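You operate a simulated robot arm through the tools that you are given. There is no shell and no other tool. Be economical: measure what you need, move in short steps, check, and stop when the job is done.

Carry out the task below with a simulated robot arm. There is one attempt and no reset: what you move stays moved.

Task
Press the green sync button two times. Put the red sleeve on the top of the hatch shelf. Put the green tube end on top of the green lifting magnet. Take the red lead and put it on the middle shelf of the test trolley. Put the 100 MBAR gauge from the top of the plywood table on the shelf under the plywood table and the 60 MBAR gauge on the white chart card. Take the brass union and put it on the top of the hatch shelf. Lift the tip guard open. The order is free. Set down upright: green tube end.

It is judged by the outcome, as a careful person would: the job done as asked, and still so three seconds after it is handed in. It fails if anything else is knocked over, pushed out of place, dropped, spilled or broken.

Robot
A 7-joint arm with a two-finger parallel gripper on a trunk, on a base that drives. Base frame: it is fixed to the floor where the robot stands at the start and does not move with it; the origin is under the middle of the robot, x ahead of it, y to its left, z up; the surface under the hand at the start is at about z = 0.8. Lengths are in m, angles in rad, forces in N, time in s.
With the tool pointing down near the work surface it reaches from about 0.26 to 0.64 m from the robot's upright axis, wherever it stands. Its first joint turns from -2.897 to 2.897 rad. Places, roughly: brass union (6x5x12 cm) [-3.3, -4, 0.9]; chart card [0, -3.75, 0.75]; gauge [0.25, -3.75, 1]; green lifting magnet [-0.5, -2, 0.75]; green sync button [0.5, 0, 0.8]; green tube end (4x4x8 cm) [-0.1, 0.7, 0.8]; middle shelf of the test trolley [0.3, -2.9, 0.5]; red lead (3x3x15 cm) [0.2, 1.1, 0.7]; red sleeve [0.25, 0.5, 0.75]; shelf under the plywood table [0.2, -3.9, 0.2]; tip guard [-3.1, -4.1, 1]; top of the hatch shelf (76x24 cm) [-3.32, -2.22, 0.46]. Payload 1.57 kg.
The TCP is the grasp point between the finger pads, 0.03 m short of the fingertips. In the tool frame z runs along the fingers and y along their closing line. The gripper opens to 0.08 m. The fingers are 0.017 m wide and 0.012 m thick; the gripper's body (0.04 by 0.082 m) begins 0.08 m behind the TCP.
Orientation is that of the tool frame in the base frame, as a unit quaternion [x, y, z, w]. With the fingers straight down and closing along the base's y, the tool's x points along the base's -x, its y along +y and its z along -z.

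Tools
- The arm moves only by the tool apply_moves. Its argument "rows" is a list of rows, each an object (a shift or turn left out is 0, a gripper value left out holds the last) with "rot": the turn, a rotation vector about the tool's x, y, z in rad, a list of three; "delta_pos": the shift along the tool's x, y, z in m, a list of three; "fingers": the gripper command, from -1 (shut) to 1 (fully open), values between in proportion. In form: [{"rot": [rx, ry, rz], "delta_pos": [tx, ty, tz], "fingers": fingers}, ...]. A call has 1 to 10 rows; each row shifts and turns the commanded pose from where the row before left it, along the tool's axes as they then stand. Rows are played at 5 a second. More than 0.05 m and 0.15 rad between two rows, or a gripper value outside its range, and nothing of the call is played. Where a pose cannot be reached the arm comes as near as it can. A force on the tool above 40 N (or 10 N above the force at the start of the call, whichever is more), or a blocked arm, ends the call early, and 0.2 s more pass. The fingers move at their own pace (about 0.072 m/s each) and stop on an object; they squeeze with about 39 N. The grip force told is the motor's: it shows also when the fingers shut on nothing. Time passes only in rows, and 0.2 s behind the last, so rows that do not move let the fingers close. The reply holds the time, the measured pose of the TCP, the force on the tool along the base axes, the opening and the grip force, in the units named above and with some noise, with the torque about the TCP (base axes, N m) and any sound that the robot's microphone picked up.
- Cameras (640 x 400 px; columns grow to the right, rows downward): "scene" is now at [0.2245, 0.0602, 1.3439]; the picture's right is [0.74, -0.68, 0.00], its down [-0.48, -0.52, -0.70] and it looks along [0.48, 0.52, -0.71] (base axes); focal length 225 px, centre (320, 200). "wrist" rides on the gripper at [0.072, -0.007, -0.122] in the tool frame; the picture's right is [0.09, 1.00, 0.00], its down [-0.84, 0.08, -0.54] and it looks along [-0.54, 0.05, 0.84] (tool axes); focal length 238 px, centre (320, 200). There is no depth. A picture from a camera that has moved, and an enlarged one, comes with that camera's place and axes in the base frame and with its lens.
- get_image(camera): a new picture of that camera. The clock stands still meanwhile.
- raise_lower(by): slides the trunk up (or, below 0, down) by that many m; the arm and the scene camera ride with it, the base frame stays. It gives what a move gives, with no picture.
- roll_base(legs): drives the robot by 1 to 6 legs, each [ahead, left, turn to the left] in m, m and rad, along the robot's own axes; the way and the turn of a leg run together, so that a leg with both is an arc; at most 1.5 m and 3.142 rad a leg. The arm and the cameras ride along, it lands a little off, and it stops where it bumps. It gives what a move gives.
- turn_head(pan, tilt): turns the head with the scene camera to pan (to the left, within 1.501 rad either way) and tilt (down, from -0.506 to 1.204), counted from straight ahead of the robot. It gives what a move gives.
- enlarge(camera, box): a new picture of the part [left, top, right, bottom] of that camera's present view, enlarged. The clock stands still meanwhile.
- hand_in(): hands the job in; it is judged then, once.

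Work in short steps. Places have to be worked out from the pictures, the camera data and where the tool is seen: move nearer, look again, correct. Check each grasp and each placing, and mend what went wrong. You have 207 turns and 184 pictures in all, those below and enlarged ones among them. Open the gripper and draw the arm clear of the work before you hand the job in, unless the task says otherwise; then end with one line.

The tools are called after "Request:" by a JSON object that holds its "api" and its "payload". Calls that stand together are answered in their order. apply_moves: Moves the arm, as the interface text tells. Its arguments: {"type":"object","properties":{"rows":{"type":"array"}},"required":["rows"]} The other tools are called the same way: raise_lower (by) slides the trunk up or down; roll_base (legs) drives the base; turn_head (pan, tilt) turns the head that bears the scene camera; get_image (camera) takes a picture; enlarge (camera, box) takes an enlarged picture of a part of a camera's view; hand_in () hands the job in.

At the start:

```text
time: 0.0
position: [0.4455, 0.2179, 1.166]
ee_rot: [0.002, 1.0, 0.0, 0.0]
force: [0.2, -0.6, -1.1]
wrist_torque: [0.0, 0.02, -0.02]
gripper_width: 0.08
gripper_force: 0.0
trunk travel left (down, up): [-0.575, 0.415]
robot x, y, heading: [-0.0028, -0.0023, 0.001]
head pan, tilt: [0.827, 0.791]
```

scene: 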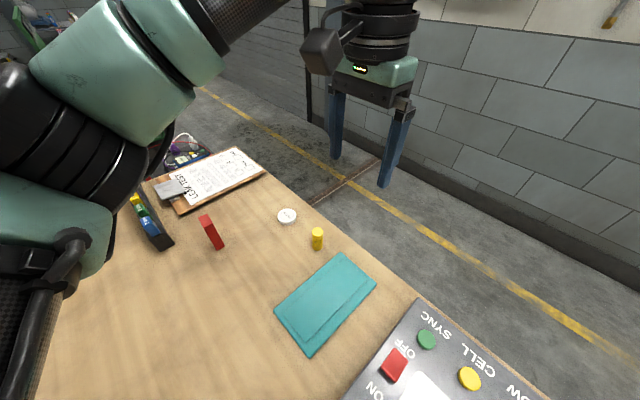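
wrist: 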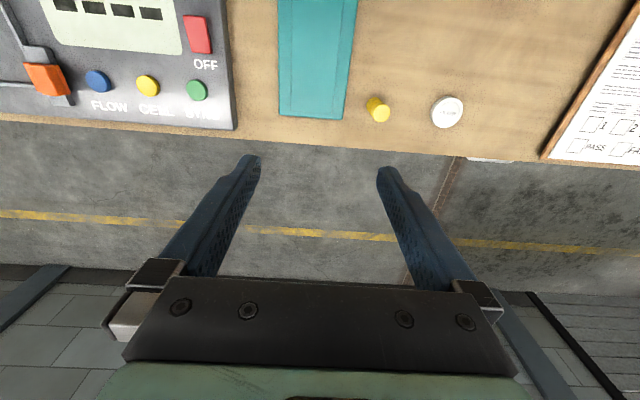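

The green button shows in both pictures, near (0.46–0.48, 0.0, ~0.82). I'll shut the fingers and move to over it, then look again.

Request:
{"api": "apply_moves", "payload": {"rows": [{"delta_pos": [0, -0.045, 0.0], "fingers": -1}, {"delta_pos": [0, -0.045, 0.03]}, {"delta_pos": [0, -0.045, 0.04]}, {"delta_pos": [0, -0.045, 0.04]}, {"delta_pos": [0, -0.03, 0.04]}, {"delta_pos": [0, 0, 0.04]}, {"delta_pos": [0, 0, 0.03]}]}}

Request:
{"api": "get_image", "payload": {"camera": "wrist"}}

Request:
{"api": "get_image", "payload": {"camera": "scene"}}

```text
refused: row 2 steps farther than a row can; nothing moved
```

```text
181 pictures are left
camera wrist: at [0.3734, 0.2122, 1.2882], right [-0.09, 1.0, 0.0], down [0.84, 0.08, 0.54], along [0.54, 0.05, -0.84], focal length 238 px, centre (320, 200)
```

wrist: 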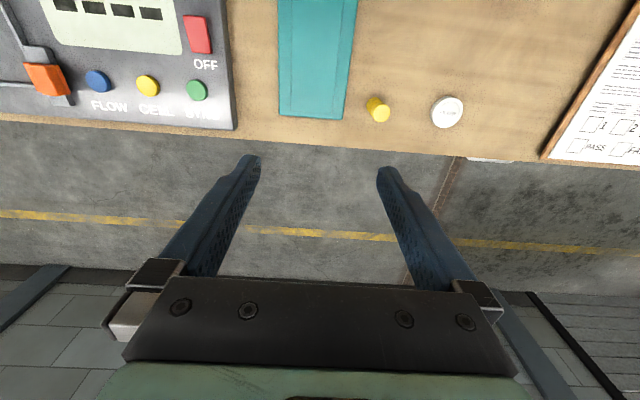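

```text
180 pictures are left
camera scene: at [0.2245, 0.0602, 1.3439], right [0.74, -0.68, 0.0], down [-0.48, -0.52, -0.7], along [0.48, 0.52, -0.71], focal length 225 px, centre (320, 200)
```

scene: 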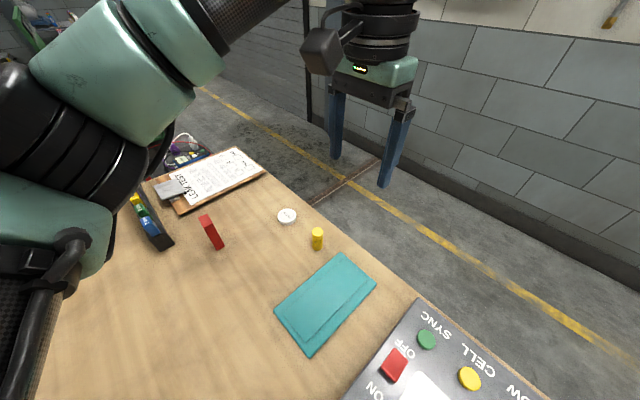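

Steps must stay under 0.05 in norm; I repeat with smaller ones, and wait before imaging.

Request:
{"api": "apply_moves", "payload": {"rows": [{"delta_pos": [0, -0.045, 0.0], "fingers": -1}, {"delta_pos": [0, -0.045, 0.02]}, {"delta_pos": [0, -0.04, 0.025]}, {"delta_pos": [0, -0.04, 0.025]}, {"delta_pos": [0, -0.04, 0.025]}, {"delta_pos": [0, 0, 0.045]}, {"delta_pos": [0, 0, 0.045]}]}}

Request:
{"api": "turn_head", "payload": {"pan": 0.0, "tilt": 0.9}}

Request:
{"api": "get_image", "payload": {"camera": "wrist"}}

Request:
{"api": "get_image", "payload": {"camera": "scene"}}

```text
time: 1.6
position: [0.446, 0.0058, 0.979]
ee_rot: [0.001, 1.0, 0.0, 0.0]
force: [0.4, -0.7, -0.4]
wrist_torque: [0.02, 0.01, -0.01]
gripper_width: 0.0
gripper_force: 21.2
trunk travel left (down, up): [-0.575, 0.415]
robot x, y, heading: [-0.0021, -0.0022, -0.002]
head pan, tilt: [0.827, 0.791]
```

```text
time: 2.8
position: [0.445, 0.0055, 0.9812]
ee_rot: [0.0, 1.0, 0.0, 0.0]
force: [0.6, 0.3, -0.3]
wrist_torque: [0.03, -0.01, -0.01]
gripper_width: 0.0
gripper_force: 21.8
trunk travel left (down, up): [-0.575, 0.415]
robot x, y, heading: [-0.0016, 0.0004, 0.004]
head pan, tilt: [0.0, 0.901]
```

```text
179 pictures are left
camera wrist: at [0.3735, -0.0002, 1.1025], right [-0.09, 1.0, 0.0], down [0.84, 0.08, 0.54], along [0.54, 0.05, -0.84], focal length 238 px, centre (320, 200)
```

wrist: 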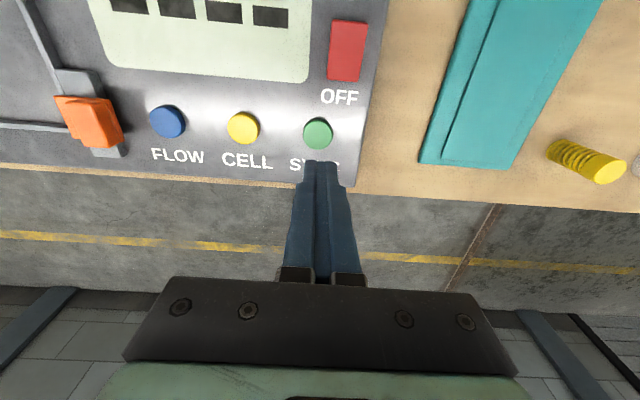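

```text
178 pictures are left
camera scene: at [0.2452, 0.0006, 1.3353], right [0.0, -1.0, 0.0], down [-0.78, 0.0, -0.62], along [0.62, 0.0, -0.78], focal length 225 px, centre (320, 200)
```

scene: 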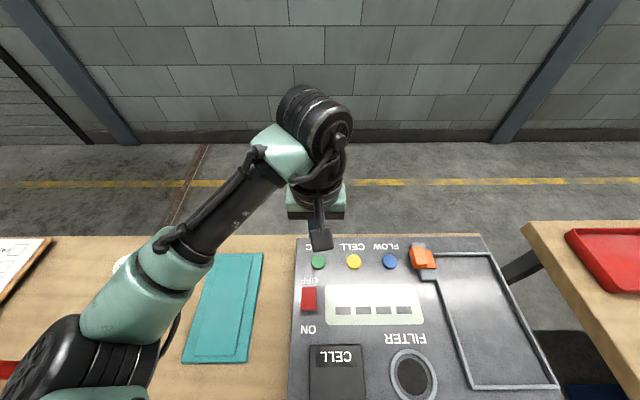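

Button reads as about (0.463, 0.0055), z about 0.8–0.83. I move over it and come down.

Request:
{"api": "apply_moves", "payload": {"rows": [{"delta_pos": [-0.019, 0, 0.02]}, {"delta_pos": [0, 0, 0.03]}, {"delta_pos": [0, 0, 0.02]}]}}

Request:
{"api": "get_image", "payload": {"camera": "wrist"}}

```text
time: 3.5
position: [0.4652, 0.0061, 0.9117]
ee_rot: [0.001, 1.0, 0.0, 0.0]
force: [0.0, 0.6, 0.0]
wrist_torque: [0.0, 0.0, 0.02]
gripper_width: 0.0001
gripper_force: 21.6
trunk travel left (down, up): [-0.575, 0.415]
robot x, y, heading: [-0.0028, -0.0001, -0.001]
head pan, tilt: [0.0, 0.901]
```

```text
177 pictures are left
camera wrist: at [0.3934, -0.0003, 1.0337], right [-0.09, 1.0, 0.0], down [0.84, 0.08, 0.54], along [0.54, 0.05, -0.84], focal length 238 px, centre (320, 200)
```

wrist: 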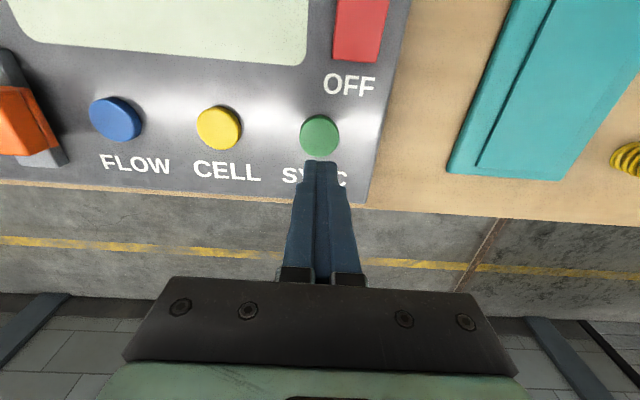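

Aligned over the button; tip z is about 0.88. I descend with small steps to feel contact.

Request:
{"api": "apply_moves", "payload": {"rows": [{"delta_pos": [0, 0, 0.02]}, {"delta_pos": [0, 0, 0.02]}, {"delta_pos": [0, 0, 0.01]}, {"delta_pos": [0, 0, 0.005]}, {"delta_pos": [0, 0, 0.005]}, {"delta_pos": [0, 0, 0.004]}]}}

```text
time: 4.7
position: [0.4656, 0.0077, 0.8632]
ee_rot: [0.001, 1.0, -0.002, 0.01]
force: [-5.1, -2.1, 22.9]
wrist_torque: [-0.12, 0.24, -0.08]
gripper_width: 0.0003
gripper_force: 21.8
trunk travel left (down, up): [-0.575, 0.415]
robot x, y, heading: [-0.0028, -0.0008, -0.004]
head pan, tilt: [0.0, 0.901]
heard: click
stopped in row 5: the force on the tool passed its limit at 48 N (the readings are from after the stop); the commanded pose is now the measured one
```

One click was heard. I lift clear for the release, then look.

Request:
{"api": "apply_moves", "payload": {"rows": [{"delta_pos": [0, 0, -0.015]}, {"delta_pos": [0, 0, -0.015]}, {}]}}

Request:
{"api": "get_image", "payload": {"camera": "wrist"}}

```text
time: 5.5
position: [0.4664, 0.0075, 0.8869]
ee_rot: [0.0, 1.0, -0.001, 0.004]
force: [-0.4, -0.4, -1.2]
wrist_torque: [-0.02, 0.0, 0.01]
gripper_width: 0.0001
gripper_force: 20.8
trunk travel left (down, up): [-0.575, 0.415]
robot x, y, heading: [-0.0046, -0.0028, -0.001]
head pan, tilt: [0.0, 0.901]
```

```text
176 pictures are left
camera wrist: at [0.3929, 0.0029, 1.0085], right [-0.09, 1.0, 0.0], down [0.83, 0.08, 0.55], along [0.55, 0.05, -0.84], focal length 238 px, centre (320, 200)
```

wrist: 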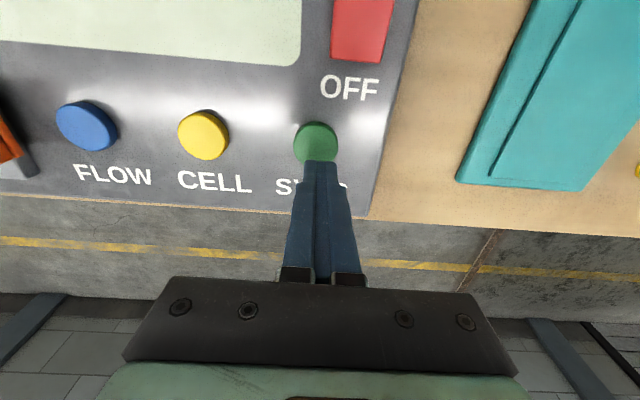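

Force is back to zero, so it's released. Second press with finer steps.

Request:
{"api": "apply_moves", "payload": {"rows": [{"delta_pos": [0, 0, 0.01]}, {"delta_pos": [0, 0, 0.008]}, {"delta_pos": [0, 0, 0.003]}, {"delta_pos": [0, 0, 0.003]}, {"delta_pos": [0, 0, 0.003]}, {"delta_pos": [0, 0, 0.003]}]}}

```text
time: 6.9
position: [0.466, 0.0091, 0.8605]
ee_rot: [0.001, 1.0, 0.0, 0.008]
force: [1.9, 0.6, 29.9]
wrist_torque: [-0.02, 0.17, 0.1]
gripper_width: 0.0001
gripper_force: 21.6
trunk travel left (down, up): [-0.575, 0.415]
robot x, y, heading: [-0.0007, 0.0038, -0.003]
head pan, tilt: [0.0, 0.901]
heard: click
```

Second click heard; exactly two presses. I lift clear and turn the head left to view the left end of the bench.

Request:
{"api": "apply_moves", "payload": {"rows": [{"delta_pos": [0, 0, -0.02]}, {"delta_pos": [0, 0, -0.04]}, {"delta_pos": [0, 0, -0.045]}, {"delta_pos": [0, 0, -0.045]}, {"delta_pos": [0, 0, -0.045]}, {"delta_pos": [0, 0, -0.045], "fingers": 1}]}}

Request:
{"api": "turn_head", "payload": {"pan": 1.4, "tilt": 0.6}}

Request:
{"api": "get_image", "payload": {"camera": "scene"}}

Request:
{"api": "turn_head", "payload": {"pan": -1.4, "tilt": 0.5}}

Request:
{"api": "get_image", "payload": {"camera": "scene"}}

```text
time: 8.3
position: [0.4647, 0.0104, 1.0999]
ee_rot: [0.0, 1.0, -0.001, 0.004]
force: [-0.5, 0.0, 0.4]
wrist_torque: [0.02, 0.02, 0.04]
gripper_width: 0.0524
gripper_force: 0.1
trunk travel left (down, up): [-0.575, 0.415]
robot x, y, heading: [0.0008, 0.0013, 0.0]
head pan, tilt: [0.0, 0.901]
```

```text
time: 9.9
position: [0.4648, 0.0105, 1.0984]
ee_rot: [0.002, 1.0, -0.001, 0.005]
force: [-0.4, -0.1, -0.4]
wrist_torque: [0.03, -0.02, 0.01]
gripper_width: 0.08
gripper_force: 0.0
trunk travel left (down, up): [-0.575, 0.415]
robot x, y, heading: [-0.0006, -0.0007, -0.003]
head pan, tilt: [1.4, 0.6]
```

```text
175 pictures are left
camera scene: at [0.1848, 0.0875, 1.3601], right [0.99, -0.17, 0.0], down [-0.1, -0.56, -0.82], along [0.14, 0.81, -0.57], focal length 225 px, centre (320, 200)
```

scene: 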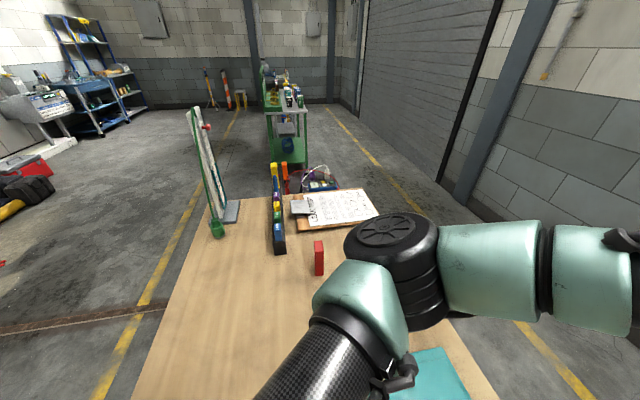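

```text
time: 12.3
position: [0.4648, 0.0102, 1.0989]
ee_rot: [0.002, 1.0, -0.001, 0.006]
force: [1.2, 0.9, 0.1]
wrist_torque: [0.01, -0.02, 0.04]
gripper_width: 0.0798
gripper_force: 0.1
trunk travel left (down, up): [-0.575, 0.415]
robot x, y, heading: [0.0036, -0.0004, -0.002]
head pan, tilt: [-1.4, 0.499]
```

```text
174 pictures are left
camera scene: at [0.1852, -0.0893, 1.3692], right [-0.99, -0.17, 0.0], down [-0.08, 0.47, -0.88], along [0.15, -0.87, -0.48], focal length 225 px, centre (320, 200)
```

scene: 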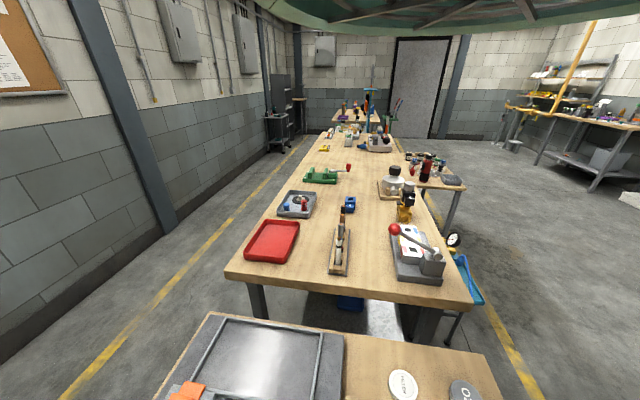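

The bench appears to extend left and right of the robot and behind its axis. I look steeply down both sides to understand how the robot stands against the bench.

Request:
{"api": "turn_head", "payload": {"pan": -1.5, "tilt": 1.2}}

Request:
{"api": "get_image", "payload": {"camera": "scene"}}

Request:
{"api": "turn_head", "payload": {"pan": 1.5, "tilt": 1.0}}

Request:
{"api": "get_image", "payload": {"camera": "scene"}}

```text
time: 13.4
position: [0.4646, 0.0104, 1.0979]
ee_rot: [0.001, 1.0, -0.001, 0.006]
force: [-0.8, 1.2, -0.2]
wrist_torque: [-0.04, 0.02, -0.03]
gripper_width: 0.0799
gripper_force: 0.0
trunk travel left (down, up): [-0.575, 0.415]
robot x, y, heading: [-0.0012, 0.0035, -0.0]
head pan, tilt: [-1.499, 1.201]
```

```text
173 pictures are left
camera scene: at [0.1737, -0.0555, 1.3155], right [-1.0, -0.07, 0.0], down [-0.07, 0.93, -0.36], along [0.03, -0.36, -0.93], focal length 225 px, centre (320, 200)
```

scene: 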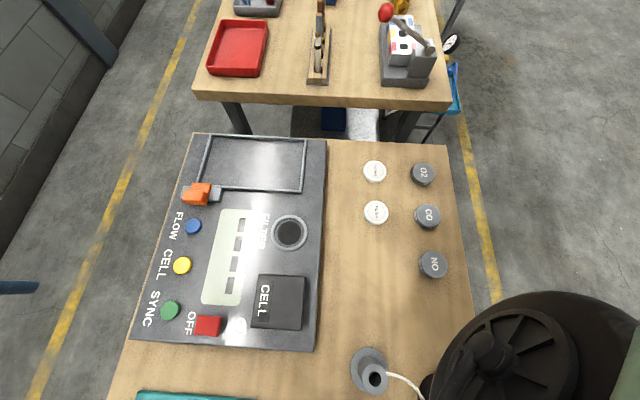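

```text
time: 16.0
position: [0.4644, 0.0094, 1.098]
ee_rot: [0.001, 1.0, -0.001, 0.005]
force: [1.3, 0.1, 0.5]
wrist_torque: [0.01, 0.03, 0.01]
gripper_width: 0.0801
gripper_force: 0.1
trunk travel left (down, up): [-0.575, 0.415]
robot x, y, heading: [-0.0032, -0.0014, -0.002]
head pan, tilt: [1.499, 1.0]
```

```text
172 pictures are left
camera scene: at [0.1747, 0.0699, 1.3281], right [1.0, -0.07, 0.0], down [-0.06, -0.84, -0.54], along [0.04, 0.54, -0.84], focal length 225 px, centre (320, 200)
```

scene: 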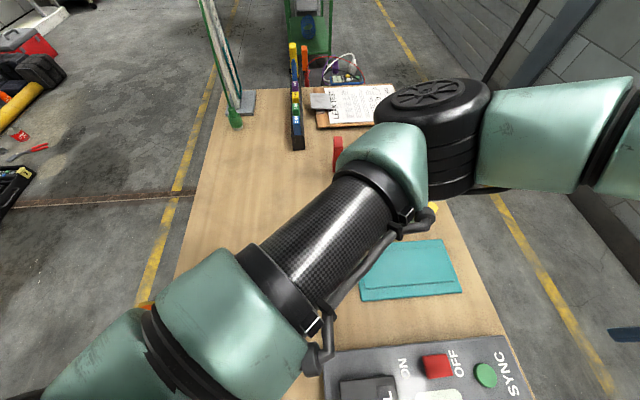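

I enlarge the left end of the bench to identify the sleeve, tube end and lead.

Request:
{"api": "turn_head", "payload": {"pan": 1.4, "tilt": 0.6}}

Request:
{"api": "enlarge", "payload": {"camera": "scene", "box": [170, 90, 394, 290]}}

```text
time: 16.9
position: [0.4658, 0.0108, 1.0977]
ee_rot: [0.001, 1.0, -0.001, 0.005]
force: [0.2, 0.9, 0.2]
wrist_torque: [0.03, 0.02, 0.01]
gripper_width: 0.0801
gripper_force: 0.0
trunk travel left (down, up): [-0.575, 0.415]
robot x, y, heading: [-0.0018, -0.0006, 0.002]
head pan, tilt: [1.4, 0.6]
```

```text
2.00 times, centred on (282, 190) of scene
camera zoom: at [0.1847, 0.0875, 1.36], right [0.99, -0.17, 0.0], down [-0.1, -0.56, -0.82], along [0.14, 0.81, -0.57], focal length 451 px, centre (396, 220)
```

zoom: 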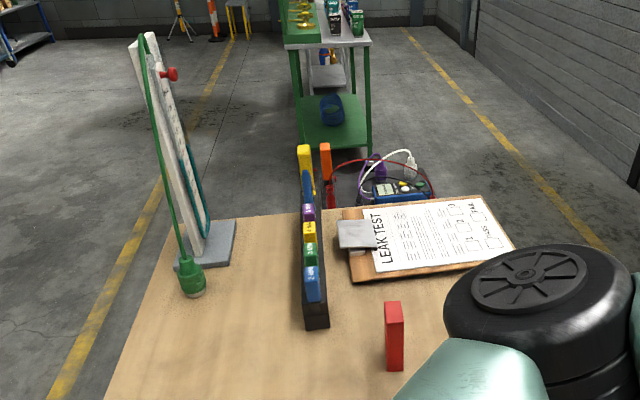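

The red sleeve is the upright red block near (0.26, 0.58); the tube end is the green bung at the manometer board. I drive left 0.35 m to get both in reach.

Request:
{"api": "roll_base", "payload": {"legs": [[0, 0.35, 0]]}}

Request:
{"api": "get_image", "payload": {"camera": "wrist"}}

Request:
{"api": "turn_head", "payload": {"pan": 0.9, "tilt": 0.9}}

Request:
{"api": "get_image", "payload": {"camera": "scene"}}

```text
time: 19.1
position: [0.4637, 0.3643, 1.0994]
ee_rot: [-0.004, 1.0, -0.001, 0.006]
force: [0.2, 0.1, 0.4]
wrist_torque: [-0.04, 0.01, -0.04]
gripper_width: 0.0797
gripper_force: 0.0
trunk travel left (down, up): [-0.575, 0.415]
robot x, y, heading: [-0.0019, 0.3496, 0.009]
head pan, tilt: [1.4, 0.6]
```

```text
170 pictures are left
camera wrist: at [0.3909, 0.3584, 1.22], right [-0.1, 0.99, 0.0], down [0.83, 0.09, 0.55], along [0.55, 0.05, -0.84], focal length 238 px, centre (320, 200)
```

wrist: 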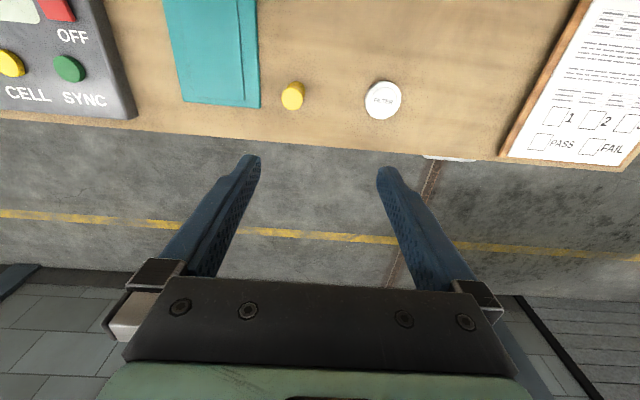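

```text
time: 20.1
position: [0.4623, 0.3658, 1.0982]
ee_rot: [-0.003, 1.0, -0.001, 0.005]
force: [-0.9, 0.1, 0.4]
wrist_torque: [0.0, -0.05, -0.02]
gripper_width: 0.08
gripper_force: 0.0
trunk travel left (down, up): [-0.575, 0.415]
robot x, y, heading: [-0.0013, 0.3517, 0.008]
head pan, tilt: [0.901, 0.901]
```

```text
169 pictures are left
camera scene: at [0.2146, 0.4114, 1.3353], right [0.79, -0.61, 0.0], down [-0.48, -0.62, -0.62], along [0.38, 0.49, -0.78], focal length 225 px, centre (320, 200)
```

scene: 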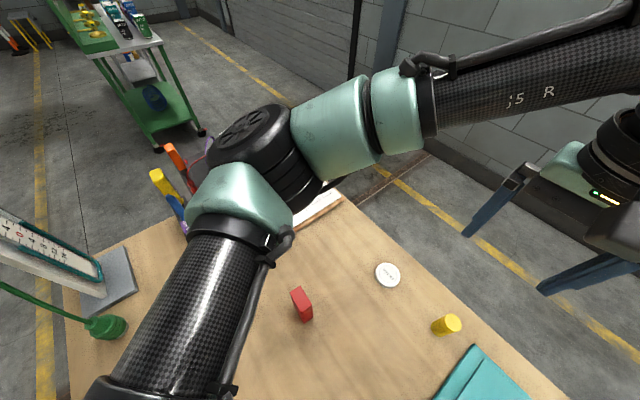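

I enlarge the sleeve for its size and orientation.

Request:
{"api": "enlarge", "payload": {"camera": "scene", "box": [260, 265, 340, 345]}}

```text
5.00 times, centred on (300, 305) of scene
camera zoom: at [0.2146, 0.4114, 1.3353], right [0.79, -0.61, 0.0], down [-0.48, -0.62, -0.62], along [0.38, 0.49, -0.78], focal length 1127 px, centre (420, -325)
```

zoom: 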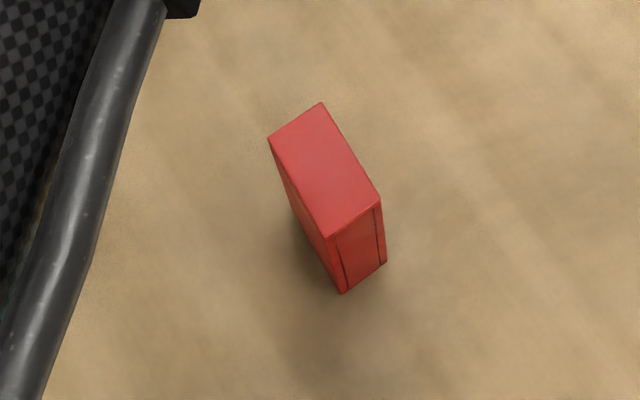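

The sleeve is about 2.4 (x) × 4.5 (y) × 11 cm, centred at (0.26, 0.53). I move above it with the jaws closing along y.

Request:
{"api": "apply_moves", "payload": {"rows": [{"delta_pos": [0.034, 0.028, 0]}, {"delta_pos": [0.034, 0.028, 0]}, {"delta_pos": [0.034, 0.028, 0]}, {"delta_pos": [0.034, 0.028, 0.01]}, {"delta_pos": [0.034, 0.028, 0.02]}, {"delta_pos": [0.032, 0.026, 0.02]}, {"delta_pos": [0, 0, 0.03]}, {"delta_pos": [0, 0, 0.03]}]}}

Request:
{"api": "get_image", "payload": {"camera": "wrist"}}

Request:
{"api": "get_image", "payload": {"camera": "scene"}}

```text
time: 21.9
position: [0.2582, 0.5285, 0.9863]
ee_rot: [-0.004, 1.0, -0.001, 0.005]
force: [-0.7, -0.1, 0.6]
wrist_torque: [0.02, -0.03, -0.01]
gripper_width: 0.0796
gripper_force: 0.0
trunk travel left (down, up): [-0.575, 0.415]
robot x, y, heading: [-0.0036, 0.3504, 0.008]
head pan, tilt: [0.901, 0.901]
```

```text
167 pictures are left
camera wrist: at [0.1866, 0.5233, 1.108], right [-0.1, 1.0, 0.0], down [0.83, 0.08, 0.55], along [0.55, 0.05, -0.83], focal length 238 px, centre (320, 200)
```

wrist: 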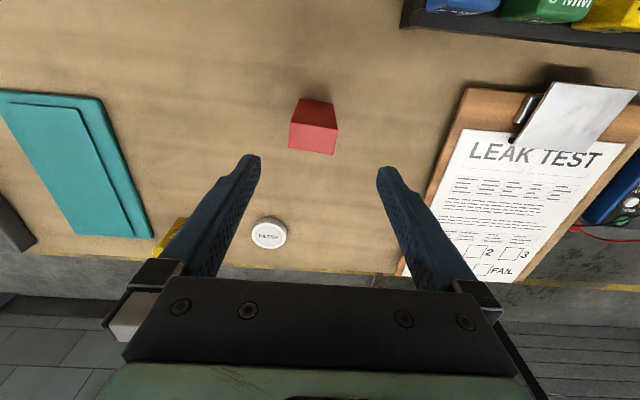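

```text
166 pictures are left
camera scene: at [0.2143, 0.4113, 1.3354], right [0.79, -0.61, 0.0], down [-0.48, -0.62, -0.62], along [0.38, 0.49, -0.78], focal length 225 px, centre (320, 200)
```

scene: 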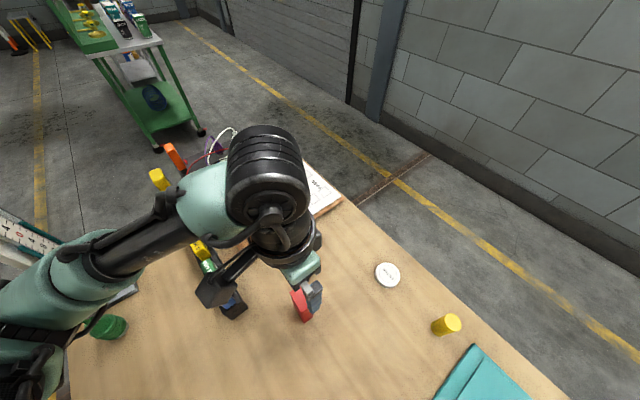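

Sleeve is between the fingers in y; x estimate about 0.266. I nudge x and descend to grasp height about 0.83.

Request:
{"api": "apply_moves", "payload": {"rows": [{"delta_pos": [-0.007, 0, 0.03]}, {"delta_pos": [0, 0, 0.04]}, {"delta_pos": [0, 0, 0.03]}]}}

Request:
{"api": "get_image", "payload": {"camera": "wrist"}}

```text
time: 22.7
position: [0.2701, 0.53, 0.8871]
ee_rot: [-0.004, 1.0, -0.001, 0.006]
force: [0.1, 0.0, -0.1]
wrist_torque: [-0.03, 0.0, -0.01]
gripper_width: 0.08
gripper_force: 0.0
trunk travel left (down, up): [-0.575, 0.415]
robot x, y, heading: [-0.0041, 0.3476, 0.007]
head pan, tilt: [0.901, 0.901]
```

```text
165 pictures are left
camera wrist: at [0.1981, 0.5228, 1.0083], right [-0.1, 0.99, 0.0], down [0.83, 0.08, 0.55], along [0.55, 0.05, -0.83], focal length 238 px, centre (320, 200)
```

wrist: 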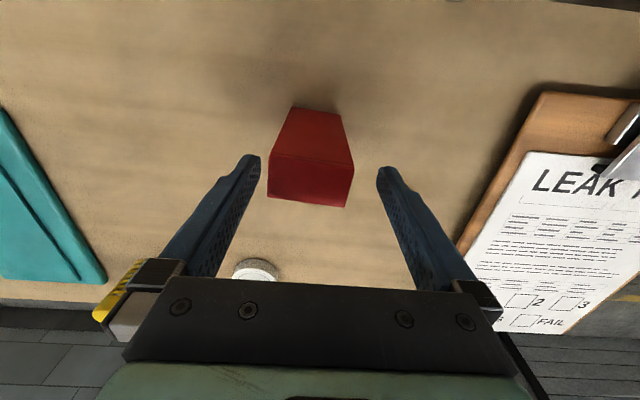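

The sleeve centre is ~8 mm further in x and ~5 mm less in y. Adjust, descend and close.

Request:
{"api": "apply_moves", "payload": {"rows": [{"delta_pos": [-0.008, -0.005, 0]}, {"delta_pos": [0, 0, 0.03]}, {"delta_pos": [0, 0, 0.025]}, {"fingers": -1}, {}, {}, {}]}}

Request:
{"api": "get_image", "payload": {"camera": "wrist"}}

```text
time: 24.3
position: [0.279, 0.5252, 0.8326]
ee_rot: [-0.004, 1.0, 0.0, 0.005]
force: [0.3, -0.2, -1.0]
wrist_torque: [-0.01, -0.02, 0.0]
gripper_width: 0.0
gripper_force: 21.6
trunk travel left (down, up): [-0.575, 0.415]
robot x, y, heading: [0.0027, 0.349, 0.012]
head pan, tilt: [0.901, 0.901]
```

```text
164 pictures are left
camera wrist: at [0.2056, 0.5187, 0.9543], right [-0.1, 0.99, 0.0], down [0.83, 0.08, 0.55], along [0.55, 0.05, -0.84], focal length 238 px, centre (320, 200)
```

wrist: 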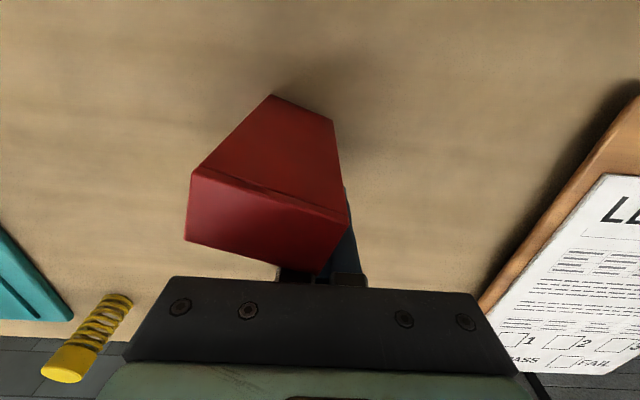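

The fingers missed behind the sleeve (it is nearer in −x and got turned); it is taller than I judged. I open, rise, and relook.

Request:
{"api": "apply_moves", "payload": {"rows": [{"delta_pos": [-0.015, 0.0, 0]}, {"fingers": -0.5, "delta_pos": [-0.01, 0, -0.02]}, {"delta_pos": [0, 0, -0.04]}, {"delta_pos": [0, 0, -0.04]}, {"delta_pos": [0, 0, -0.04], "fingers": 1}, {"delta_pos": [0.04, 0, -0.02]}]}}

Request:
{"api": "get_image", "payload": {"camera": "wrist"}}

Request:
{"api": "enlarge", "payload": {"camera": "scene", "box": [240, 245, 368, 345]}}

```text
time: 25.7
position: [0.2598, 0.5256, 0.993]
ee_rot: [-0.004, 1.0, -0.001, 0.005]
force: [-0.8, 0.5, 0.8]
wrist_torque: [0.05, 0.02, -0.01]
gripper_width: 0.0798
gripper_force: 0.2
trunk travel left (down, up): [-0.575, 0.415]
robot x, y, heading: [-0.0031, 0.3476, 0.005]
head pan, tilt: [0.901, 0.901]
```

```text
163 pictures are left
camera wrist: at [0.1861, 0.5187, 1.114], right [-0.1, 0.99, 0.0], down [0.83, 0.09, 0.55], along [0.55, 0.05, -0.83], focal length 238 px, centre (320, 200)
```

wrist: 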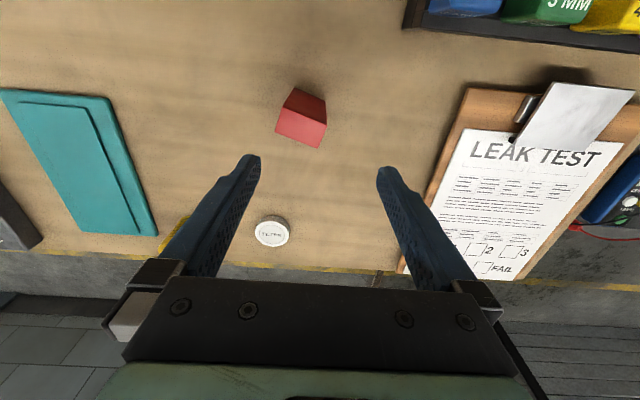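

```text
4.00 times, centred on (304, 295) of scene
camera zoom: at [0.2134, 0.4112, 1.3355], right [0.79, -0.61, 0.0], down [-0.48, -0.62, -0.62], along [0.38, 0.49, -0.78], focal length 902 px, centre (384, -180)
```

zoom: 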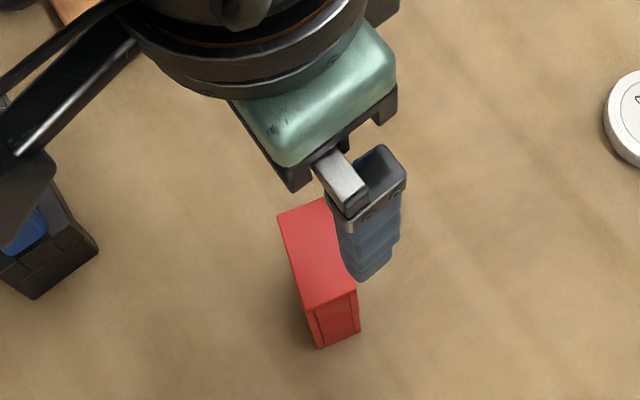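

I enlarge the sleeve in the wrist view.

Request:
{"api": "enlarge", "payload": {"camera": "wrist", "box": [252, 70, 348, 166]}}

```text
4.17 times, centred on (300, 118) of wrist
camera zoom: at [0.1861, 0.5187, 1.114], right [-0.1, 0.99, 0.0], down [0.83, 0.09, 0.55], along [0.55, 0.05, -0.83], focal length 993 px, centre (403, 542)
```

zoom: 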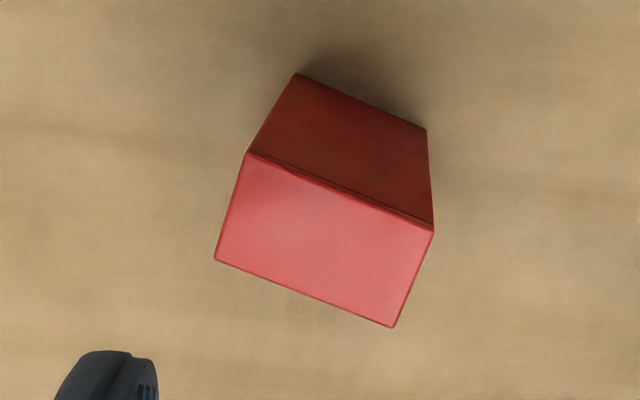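

Sleeve now centred about (0.253, 0.509), turned ~0.29 rad, top z≈0.87. I align the jaw, descend part way and check.

Request:
{"api": "apply_moves", "payload": {"rows": [{"delta_pos": [0.007, -0.0165, 0.03]}, {"rot": [0, 0, 0.143], "delta_pos": [0, 0, 0.03]}, {"rot": [0, 0, 0.143], "delta_pos": [0, 0, 0.025]}, {}]}}

Request:
{"api": "get_image", "payload": {"camera": "wrist"}}

Request:
{"api": "enlarge", "payload": {"camera": "scene", "box": [240, 245, 368, 345]}}

```text
time: 26.7
position: [0.257, 0.5086, 0.9061]
ee_rot: [0.14, 0.99, -0.001, 0.005]
force: [0.1, 0.2, -0.1]
wrist_torque: [-0.01, 0.0, -0.05]
gripper_width: 0.0801
gripper_force: 0.1
trunk travel left (down, up): [-0.575, 0.415]
robot x, y, heading: [0.0005, 0.3455, 0.011]
head pan, tilt: [0.901, 0.901]
```

```text
160 pictures are left
camera wrist: at [0.1863, 0.5231, 1.0275], right [0.19, 0.98, 0.0], down [0.82, -0.16, 0.55], along [0.54, -0.1, -0.83], focal length 238 px, centre (320, 200)
```

wrist: 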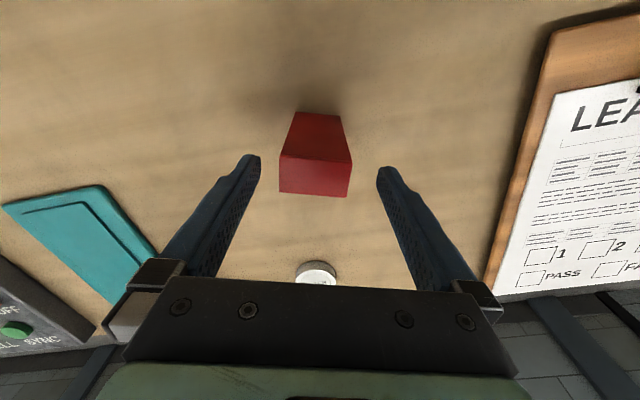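

```text
4.00 times, centred on (304, 295) of scene
camera zoom: at [0.2146, 0.4113, 1.3353], right [0.79, -0.61, 0.0], down [-0.48, -0.62, -0.62], along [0.38, 0.49, -0.78], focal length 902 px, centre (384, -180)
```

zoom: 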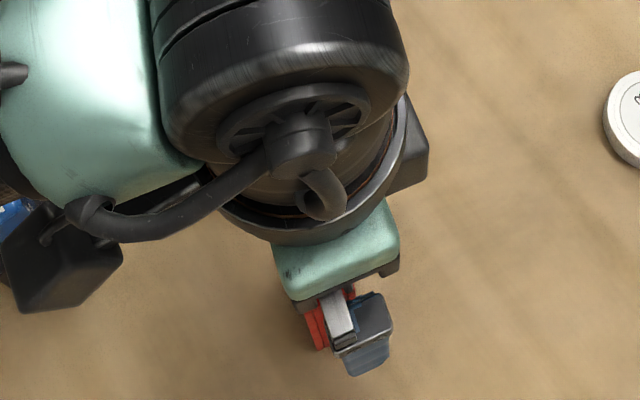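

Centred and aligned. I descend to grip height with fingers open and check before closing.

Request:
{"api": "apply_moves", "payload": {"rows": [{"delta_pos": [0, 0, 0.035]}, {"delta_pos": [0, 0, 0.04]}, {}]}}

Request:
{"api": "get_image", "payload": {"camera": "wrist"}}

```text
time: 27.5
position: [0.2571, 0.5095, 0.8296]
ee_rot: [0.138, 0.99, 0.0, 0.006]
force: [0.3, 0.6, 0.3]
wrist_torque: [0.01, 0.0, 0.02]
gripper_width: 0.08
gripper_force: 0.0
trunk travel left (down, up): [-0.575, 0.415]
robot x, y, heading: [-0.0011, 0.3515, 0.002]
head pan, tilt: [0.901, 0.901]
```

```text
158 pictures are left
camera wrist: at [0.1865, 0.5221, 0.9515], right [0.18, 0.98, 0.0], down [0.82, -0.15, 0.55], along [0.54, -0.1, -0.83], focal length 238 px, centre (320, 200)
```

wrist: 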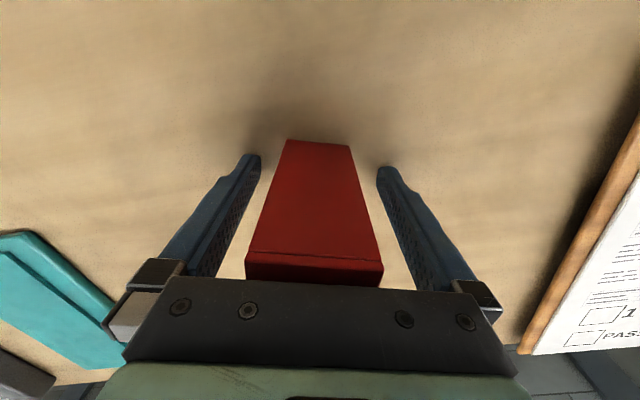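

Sleeve sits between the fingers; I close.

Request:
{"api": "apply_moves", "payload": {"rows": [{"fingers": -1}, {}, {}, {}]}}

Request:
{"api": "get_image", "payload": {"camera": "wrist"}}

```text
time: 28.5
position: [0.2578, 0.5079, 0.8303]
ee_rot: [0.138, 0.99, -0.001, 0.005]
force: [0.3, 0.0, 0.1]
wrist_torque: [0.01, -0.02, 0.01]
gripper_width: 0.042
gripper_force: 39.2
trunk travel left (down, up): [-0.575, 0.415]
robot x, y, heading: [-0.0018, 0.3452, 0.008]
head pan, tilt: [0.901, 0.901]
```

```text
157 pictures are left
camera wrist: at [0.1866, 0.5221, 0.9519], right [0.18, 0.98, 0.0], down [0.82, -0.15, 0.55], along [0.54, -0.1, -0.83], focal length 238 px, centre (320, 200)
```

wrist: 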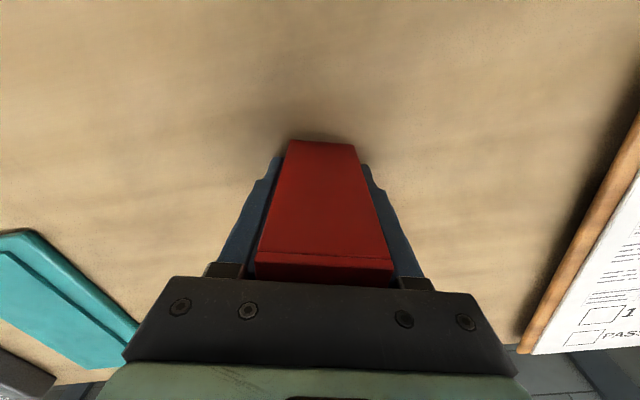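

Gripped (0.042 m). I lift it well clear of the bench.

Request:
{"api": "apply_moves", "payload": {"rows": [{"delta_pos": [0, 0, -0.03]}, {"delta_pos": [0, 0, -0.045]}, {"delta_pos": [0, 0, -0.045]}, {"delta_pos": [0, 0, -0.045]}, {"delta_pos": [0, 0, -0.045]}, {"delta_pos": [0, 0, -0.045]}]}}

Request:
{"api": "turn_head", "payload": {"pan": -1.5, "tilt": 0.2}}

Request:
{"api": "get_image", "payload": {"camera": "scene"}}

Request:
{"api": "get_image", "payload": {"camera": "wrist"}}

```text
time: 29.9
position: [0.2523, 0.5053, 1.0859]
ee_rot: [0.138, 0.99, -0.001, 0.005]
force: [0.8, -0.6, -0.1]
wrist_torque: [-0.01, -0.03, 0.0]
gripper_width: 0.0418
gripper_force: 38.7
trunk travel left (down, up): [-0.575, 0.415]
robot x, y, heading: [-0.002, 0.3488, 0.007]
head pan, tilt: [0.901, 0.901]
```

```text
time: 32.1
position: [0.2516, 0.5051, 1.0852]
ee_rot: [0.138, 0.99, -0.001, 0.005]
force: [0.2, -0.6, -1.0]
wrist_torque: [0.01, 0.02, 0.02]
gripper_width: 0.0415
gripper_force: 38.6
trunk travel left (down, up): [-0.575, 0.415]
robot x, y, heading: [-0.0006, 0.3485, 0.01]
head pan, tilt: [-1.499, 0.201]
```

```text
156 pictures are left
camera scene: at [0.1758, 0.2589, 1.3968], right [-1.0, -0.08, 0.0], down [-0.02, 0.2, -0.98], along [0.08, -0.98, -0.2], focal length 225 px, centre (320, 200)
```

scene: 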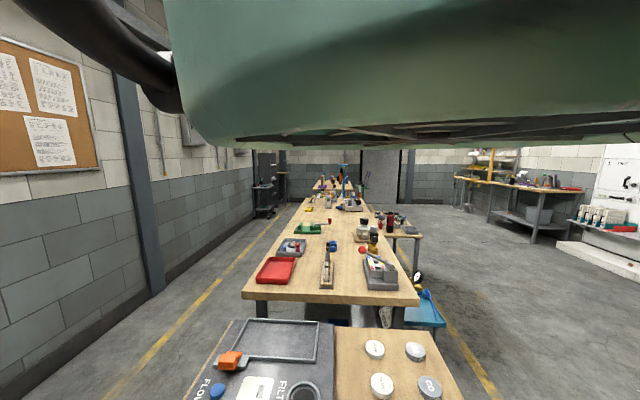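

```text
155 pictures are left
camera wrist: at [0.1797, 0.5193, 1.2064], right [0.18, 0.98, 0.0], down [0.82, -0.15, 0.55], along [0.54, -0.1, -0.83], focal length 238 px, centre (320, 200)
```

wrist: 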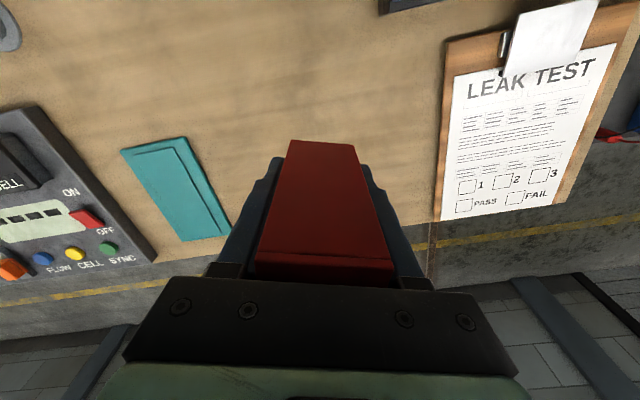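

I reverse 0.9 m away from the bench, then turn right to face along −y, and look.

Request:
{"api": "roll_base", "payload": {"legs": [[-0.9, 0, 0]]}}

Request:
{"api": "turn_head", "payload": {"pan": 1.5, "tilt": 0.3}}

Request:
{"api": "get_image", "payload": {"camera": "scene"}}

Request:
{"api": "turn_head", "payload": {"pan": -1.5, "tilt": 0.3}}

Request:
{"api": "get_image", "payload": {"camera": "scene"}}

```text
time: 36.7
position: [-0.6274, 0.4946, 1.0859]
ee_rot: [0.13, 0.991, -0.001, 0.005]
force: [-0.7, 0.3, -0.1]
wrist_torque: [-0.01, -0.02, -0.01]
gripper_width: 0.0416
gripper_force: 38.6
trunk travel left (down, up): [-0.575, 0.415]
robot x, y, heading: [-0.8776, 0.3343, 0.027]
head pan, tilt: [-1.499, 0.201]
```

```text
time: 39.3
position: [-0.6259, 0.4941, 1.0863]
ee_rot: [0.129, 0.992, 0.0, 0.004]
force: [0.7, -0.1, -2.1]
wrist_torque: [0.01, 0.02, 0.03]
gripper_width: 0.0415
gripper_force: 38.8
trunk travel left (down, up): [-0.575, 0.415]
robot x, y, heading: [-0.8766, 0.3331, 0.026]
head pan, tilt: [1.499, 0.3]
```

```text
154 pictures are left
camera scene: at [-0.7029, 0.4328, 1.3876], right [1.0, -0.05, 0.0], down [-0.01, -0.3, -0.96], along [0.04, 0.95, -0.3], focal length 225 px, centre (320, 200)
```

scene: 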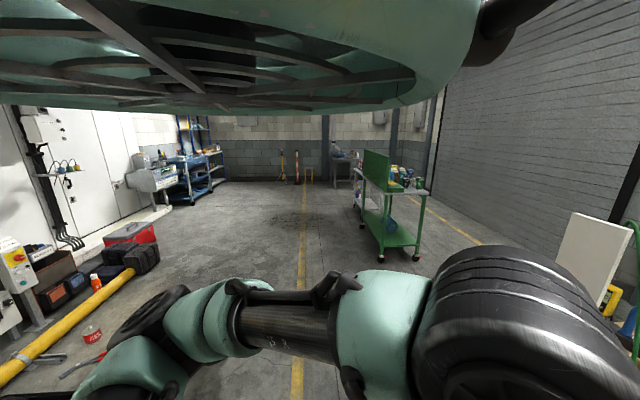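

```text
time: 41.9
position: [-0.6265, 0.4937, 1.086]
ee_rot: [0.129, 0.992, 0.0, 0.005]
force: [-0.5, 0.0, -1.0]
wrist_torque: [0.05, 0.0, 0.03]
gripper_width: 0.0416
gripper_force: 39.0
trunk travel left (down, up): [-0.575, 0.415]
robot x, y, heading: [-0.8744, 0.3346, 0.03]
head pan, tilt: [-1.499, 0.3]
```

```text
153 pictures are left
camera scene: at [-0.6981, 0.2466, 1.3876], right [-1.0, -0.1, 0.0], down [-0.03, 0.29, -0.96], along [0.09, -0.95, -0.3], focal length 225 px, centre (320, 200)
```

scene: 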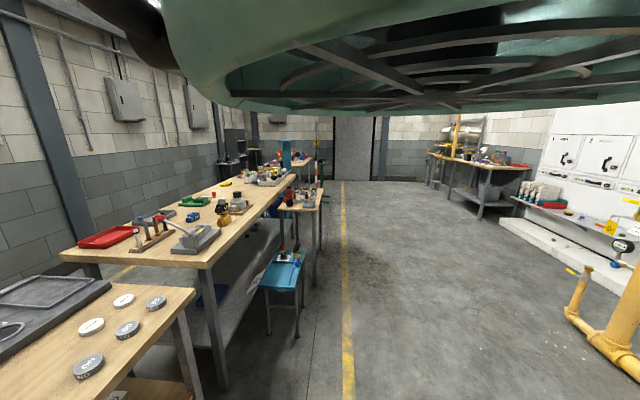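

The hatch shelf is the ledge with white bottles on the far right wall (x≈−3.3); the corridor between is free. I turn right and drive toward it, keeping away from the tables.

Request:
{"api": "roll_base", "payload": {"legs": [[0, 0, -1.6], [1.2, -0.4, 0], [1.2, -0.3, 0], [0, 0, -1.57]]}}

Request:
{"api": "turn_head", "payload": {"pan": 0, "tilt": 0.4}}

Request:
{"api": "get_image", "payload": {"camera": "scene"}}

```text
time: 61.7
position: [-1.6943, -2.2536, 1.0854]
ee_rot: [0.995, -0.099, -0.004, 0.0]
force: [0.1, -0.3, -0.6]
wrist_torque: [-0.01, -0.02, -0.02]
gripper_width: 0.0415
gripper_force: 38.5
trunk travel left (down, up): [-0.575, 0.415]
robot x, y, heading: [-1.4514, -2.0809, -3.054]
head pan, tilt: [-1.499, 0.3]
```

```text
time: 63.3
position: [-1.6937, -2.2527, 1.0852]
ee_rot: [0.995, -0.099, -0.005, 0.0]
force: [1.2, -0.1, -0.5]
wrist_torque: [0.01, 0.03, 0.01]
gripper_width: 0.0414
gripper_force: 38.8
trunk travel left (down, up): [-0.575, 0.415]
robot x, y, heading: [-1.4514, -2.0763, -3.054]
head pan, tilt: [0.0, 0.4]
```

```text
152 pictures are left
camera scene: at [-1.7154, -2.1005, 1.3783], right [-0.09, 1.0, 0.0], down [0.39, 0.03, -0.92], along [-0.92, -0.08, -0.39], focal length 225 px, centre (320, 200)
```

scene: 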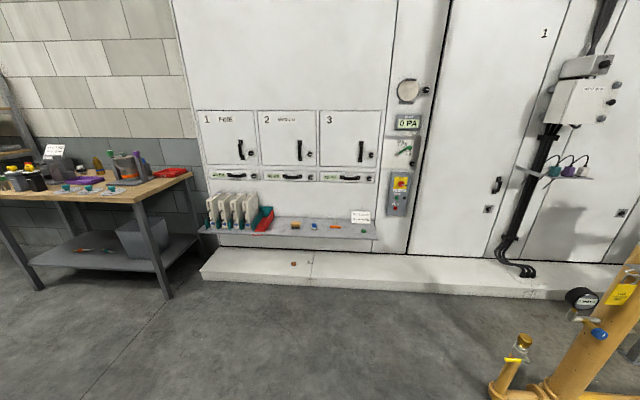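

The hatch shelf is visible. I enlarge it to find free room.

Request:
{"api": "enlarge", "payload": {"camera": "scene", "box": [190, 170, 390, 295]}}

```text
3.20 times, centred on (290, 232) of scene
camera zoom: at [-1.7154, -2.1005, 1.3783], right [-0.09, 1.0, 0.0], down [0.39, 0.03, -0.92], along [-0.92, -0.08, -0.39], focal length 721 px, centre (416, 96)
```

zoom: 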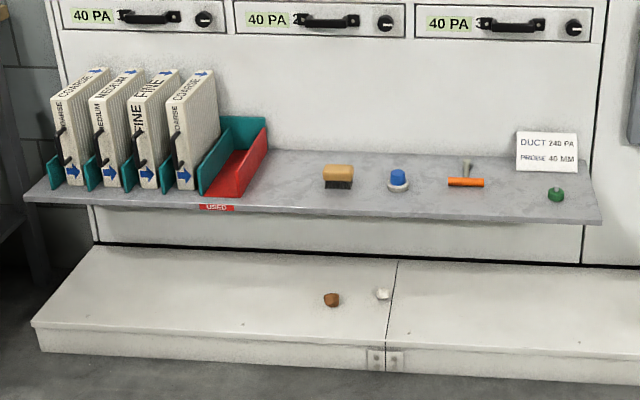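

Free spots: beside the "USED" tray (about x −3.26, y −2.54) and right of the orange T-tool. I square up to the shelf, drive to about x=−2.72, y=−2.38, and lower the trunk.

Request:
{"api": "roll_base", "payload": {"legs": [[0, 0, -0.0875], [1.2, 0.3, 0]]}}

Request:
{"api": "turn_head", "payload": {"pan": 0.2, "tilt": 0.8}}

Request:
{"api": "get_image", "payload": {"camera": "scene"}}

```text
time: 70.2
position: [-2.948, -2.5251, 1.0845]
ee_rot: [0.989, -0.145, -0.005, 0.0]
force: [0.7, 0.2, -0.7]
wrist_torque: [0.01, -0.03, -0.02]
gripper_width: 0.0417
gripper_force: 39.2
trunk travel left (down, up): [-0.575, 0.415]
robot x, y, heading: [-2.6965, -2.3786, 3.139]
head pan, tilt: [0.0, 0.4]
```

```text
time: 71.1
position: [-2.9478, -2.5255, 1.0852]
ee_rot: [0.989, -0.146, -0.004, -0.001]
force: [0.8, 1.0, -0.2]
wrist_torque: [0.04, 0.0, -0.02]
gripper_width: 0.0416
gripper_force: 39.3
trunk travel left (down, up): [-0.575, 0.415]
robot x, y, heading: [-2.6959, -2.3742, 3.139]
head pan, tilt: [0.201, 0.799]
```

```text
150 pictures are left
camera scene: at [-2.9433, -2.388, 1.3433], right [-0.2, 0.98, 0.0], down [0.7, 0.14, -0.7], along [-0.68, -0.14, -0.72], focal length 225 px, centre (320, 200)
```

scene: 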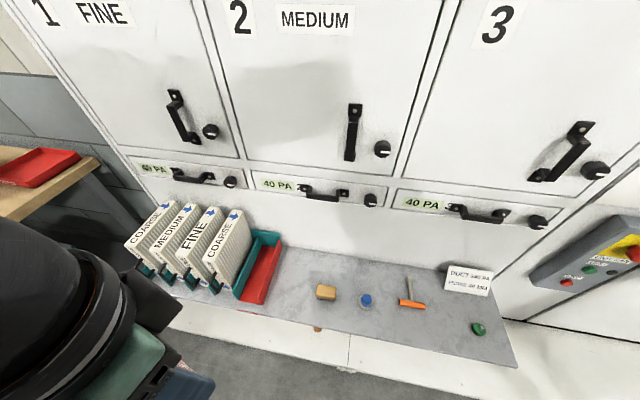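

The gap right of the USED tray spans y≈−2.66…−2.47. Target for the sleeve: (−3.29, −2.565). I lower the trunk 0.35 m and square the tool.

Request:
{"api": "raise_lower", "payload": {"by": -0.35}}

Request:
{"api": "apply_moves", "payload": {"rows": [{"rot": [0, 0, -0.145]}, {"rot": [0, 0, -0.145]}, {}]}}

```text
time: 74.5
position: [-2.9495, -2.5257, 0.7355]
ee_rot: [0.989, -0.145, -0.005, -0.001]
force: [0.3, 0.0, -1.0]
wrist_torque: [0.04, 0.01, 0.01]
gripper_width: 0.0418
gripper_force: 39.5
trunk travel left (down, up): [-0.225, 0.765]
robot x, y, heading: [-2.6965, -2.3741, 3.139]
head pan, tilt: [0.201, 0.799]
```

```text
time: 75.3
position: [-2.9485, -2.5246, 0.7353]
ee_rot: [1.0, 0.0, -0.005, -0.001]
force: [0.5, 0.3, -0.7]
wrist_torque: [-0.01, 0.01, 0.0]
gripper_width: 0.0418
gripper_force: 38.3
trunk travel left (down, up): [-0.225, 0.765]
robot x, y, heading: [-2.6925, -2.3765, 3.135]
head pan, tilt: [0.201, 0.799]
```

The target would be 0.62 m out; I drive 0.1 m closer, then extend toward the spot.

Request:
{"api": "roll_base", "payload": {"legs": [[0.1, 0, 0]]}}

Request:
{"api": "apply_moves", "payload": {"rows": [{"delta_pos": [-0.045, 0.008, 0]}, {"delta_pos": [-0.045, 0.008, 0]}, {"delta_pos": [-0.045, 0.008, 0]}, {"delta_pos": [-0.045, 0.008, 0]}, {"delta_pos": [-0.045, 0.008, 0]}]}}

Request:
{"api": "get_image", "payload": {"camera": "wrist"}}

Request:
{"api": "get_image", "payload": {"camera": "scene"}}

```text
time: 76.5
position: [-3.0482, -2.5247, 0.7355]
ee_rot: [1.0, 0.0, -0.005, 0.0]
force: [0.1, 0.0, -0.5]
wrist_torque: [0.02, -0.02, 0.01]
gripper_width: 0.0416
gripper_force: 39.3
trunk travel left (down, up): [-0.225, 0.765]
robot x, y, heading: [-2.7898, -2.3694, 3.135]
head pan, tilt: [0.201, 0.799]
```

```text
time: 77.7
position: [-3.2764, -2.5641, 0.7408]
ee_rot: [1.0, -0.001, -0.005, -0.001]
force: [0.1, 0.7, 0.0]
wrist_torque: [0.03, 0.0, 0.0]
gripper_width: 0.0415
gripper_force: 38.9
trunk travel left (down, up): [-0.225, 0.765]
robot x, y, heading: [-2.7919, -2.3721, 3.141]
head pan, tilt: [0.201, 0.799]
```

```text
149 pictures are left
camera wrist: at [-3.2028, -2.558, 0.8617], right [0.09, -1.0, 0.0], down [-0.83, -0.08, 0.55], along [-0.55, -0.05, -0.84], focal length 238 px, centre (320, 200)
```

wrist: 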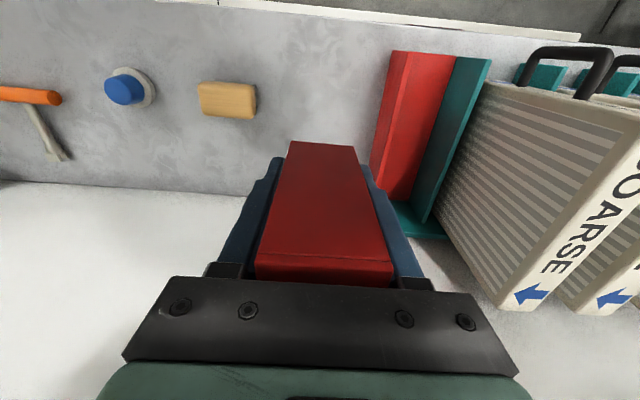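

```text
148 pictures are left
camera scene: at [-3.0429, -2.3877, 0.9932], right [-0.2, 0.98, 0.0], down [0.7, 0.14, -0.7], along [-0.68, -0.14, -0.72], focal length 225 px, centre (320, 200)
```

scene: 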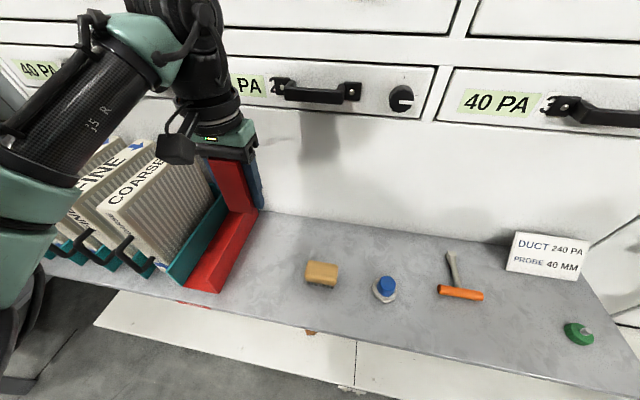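

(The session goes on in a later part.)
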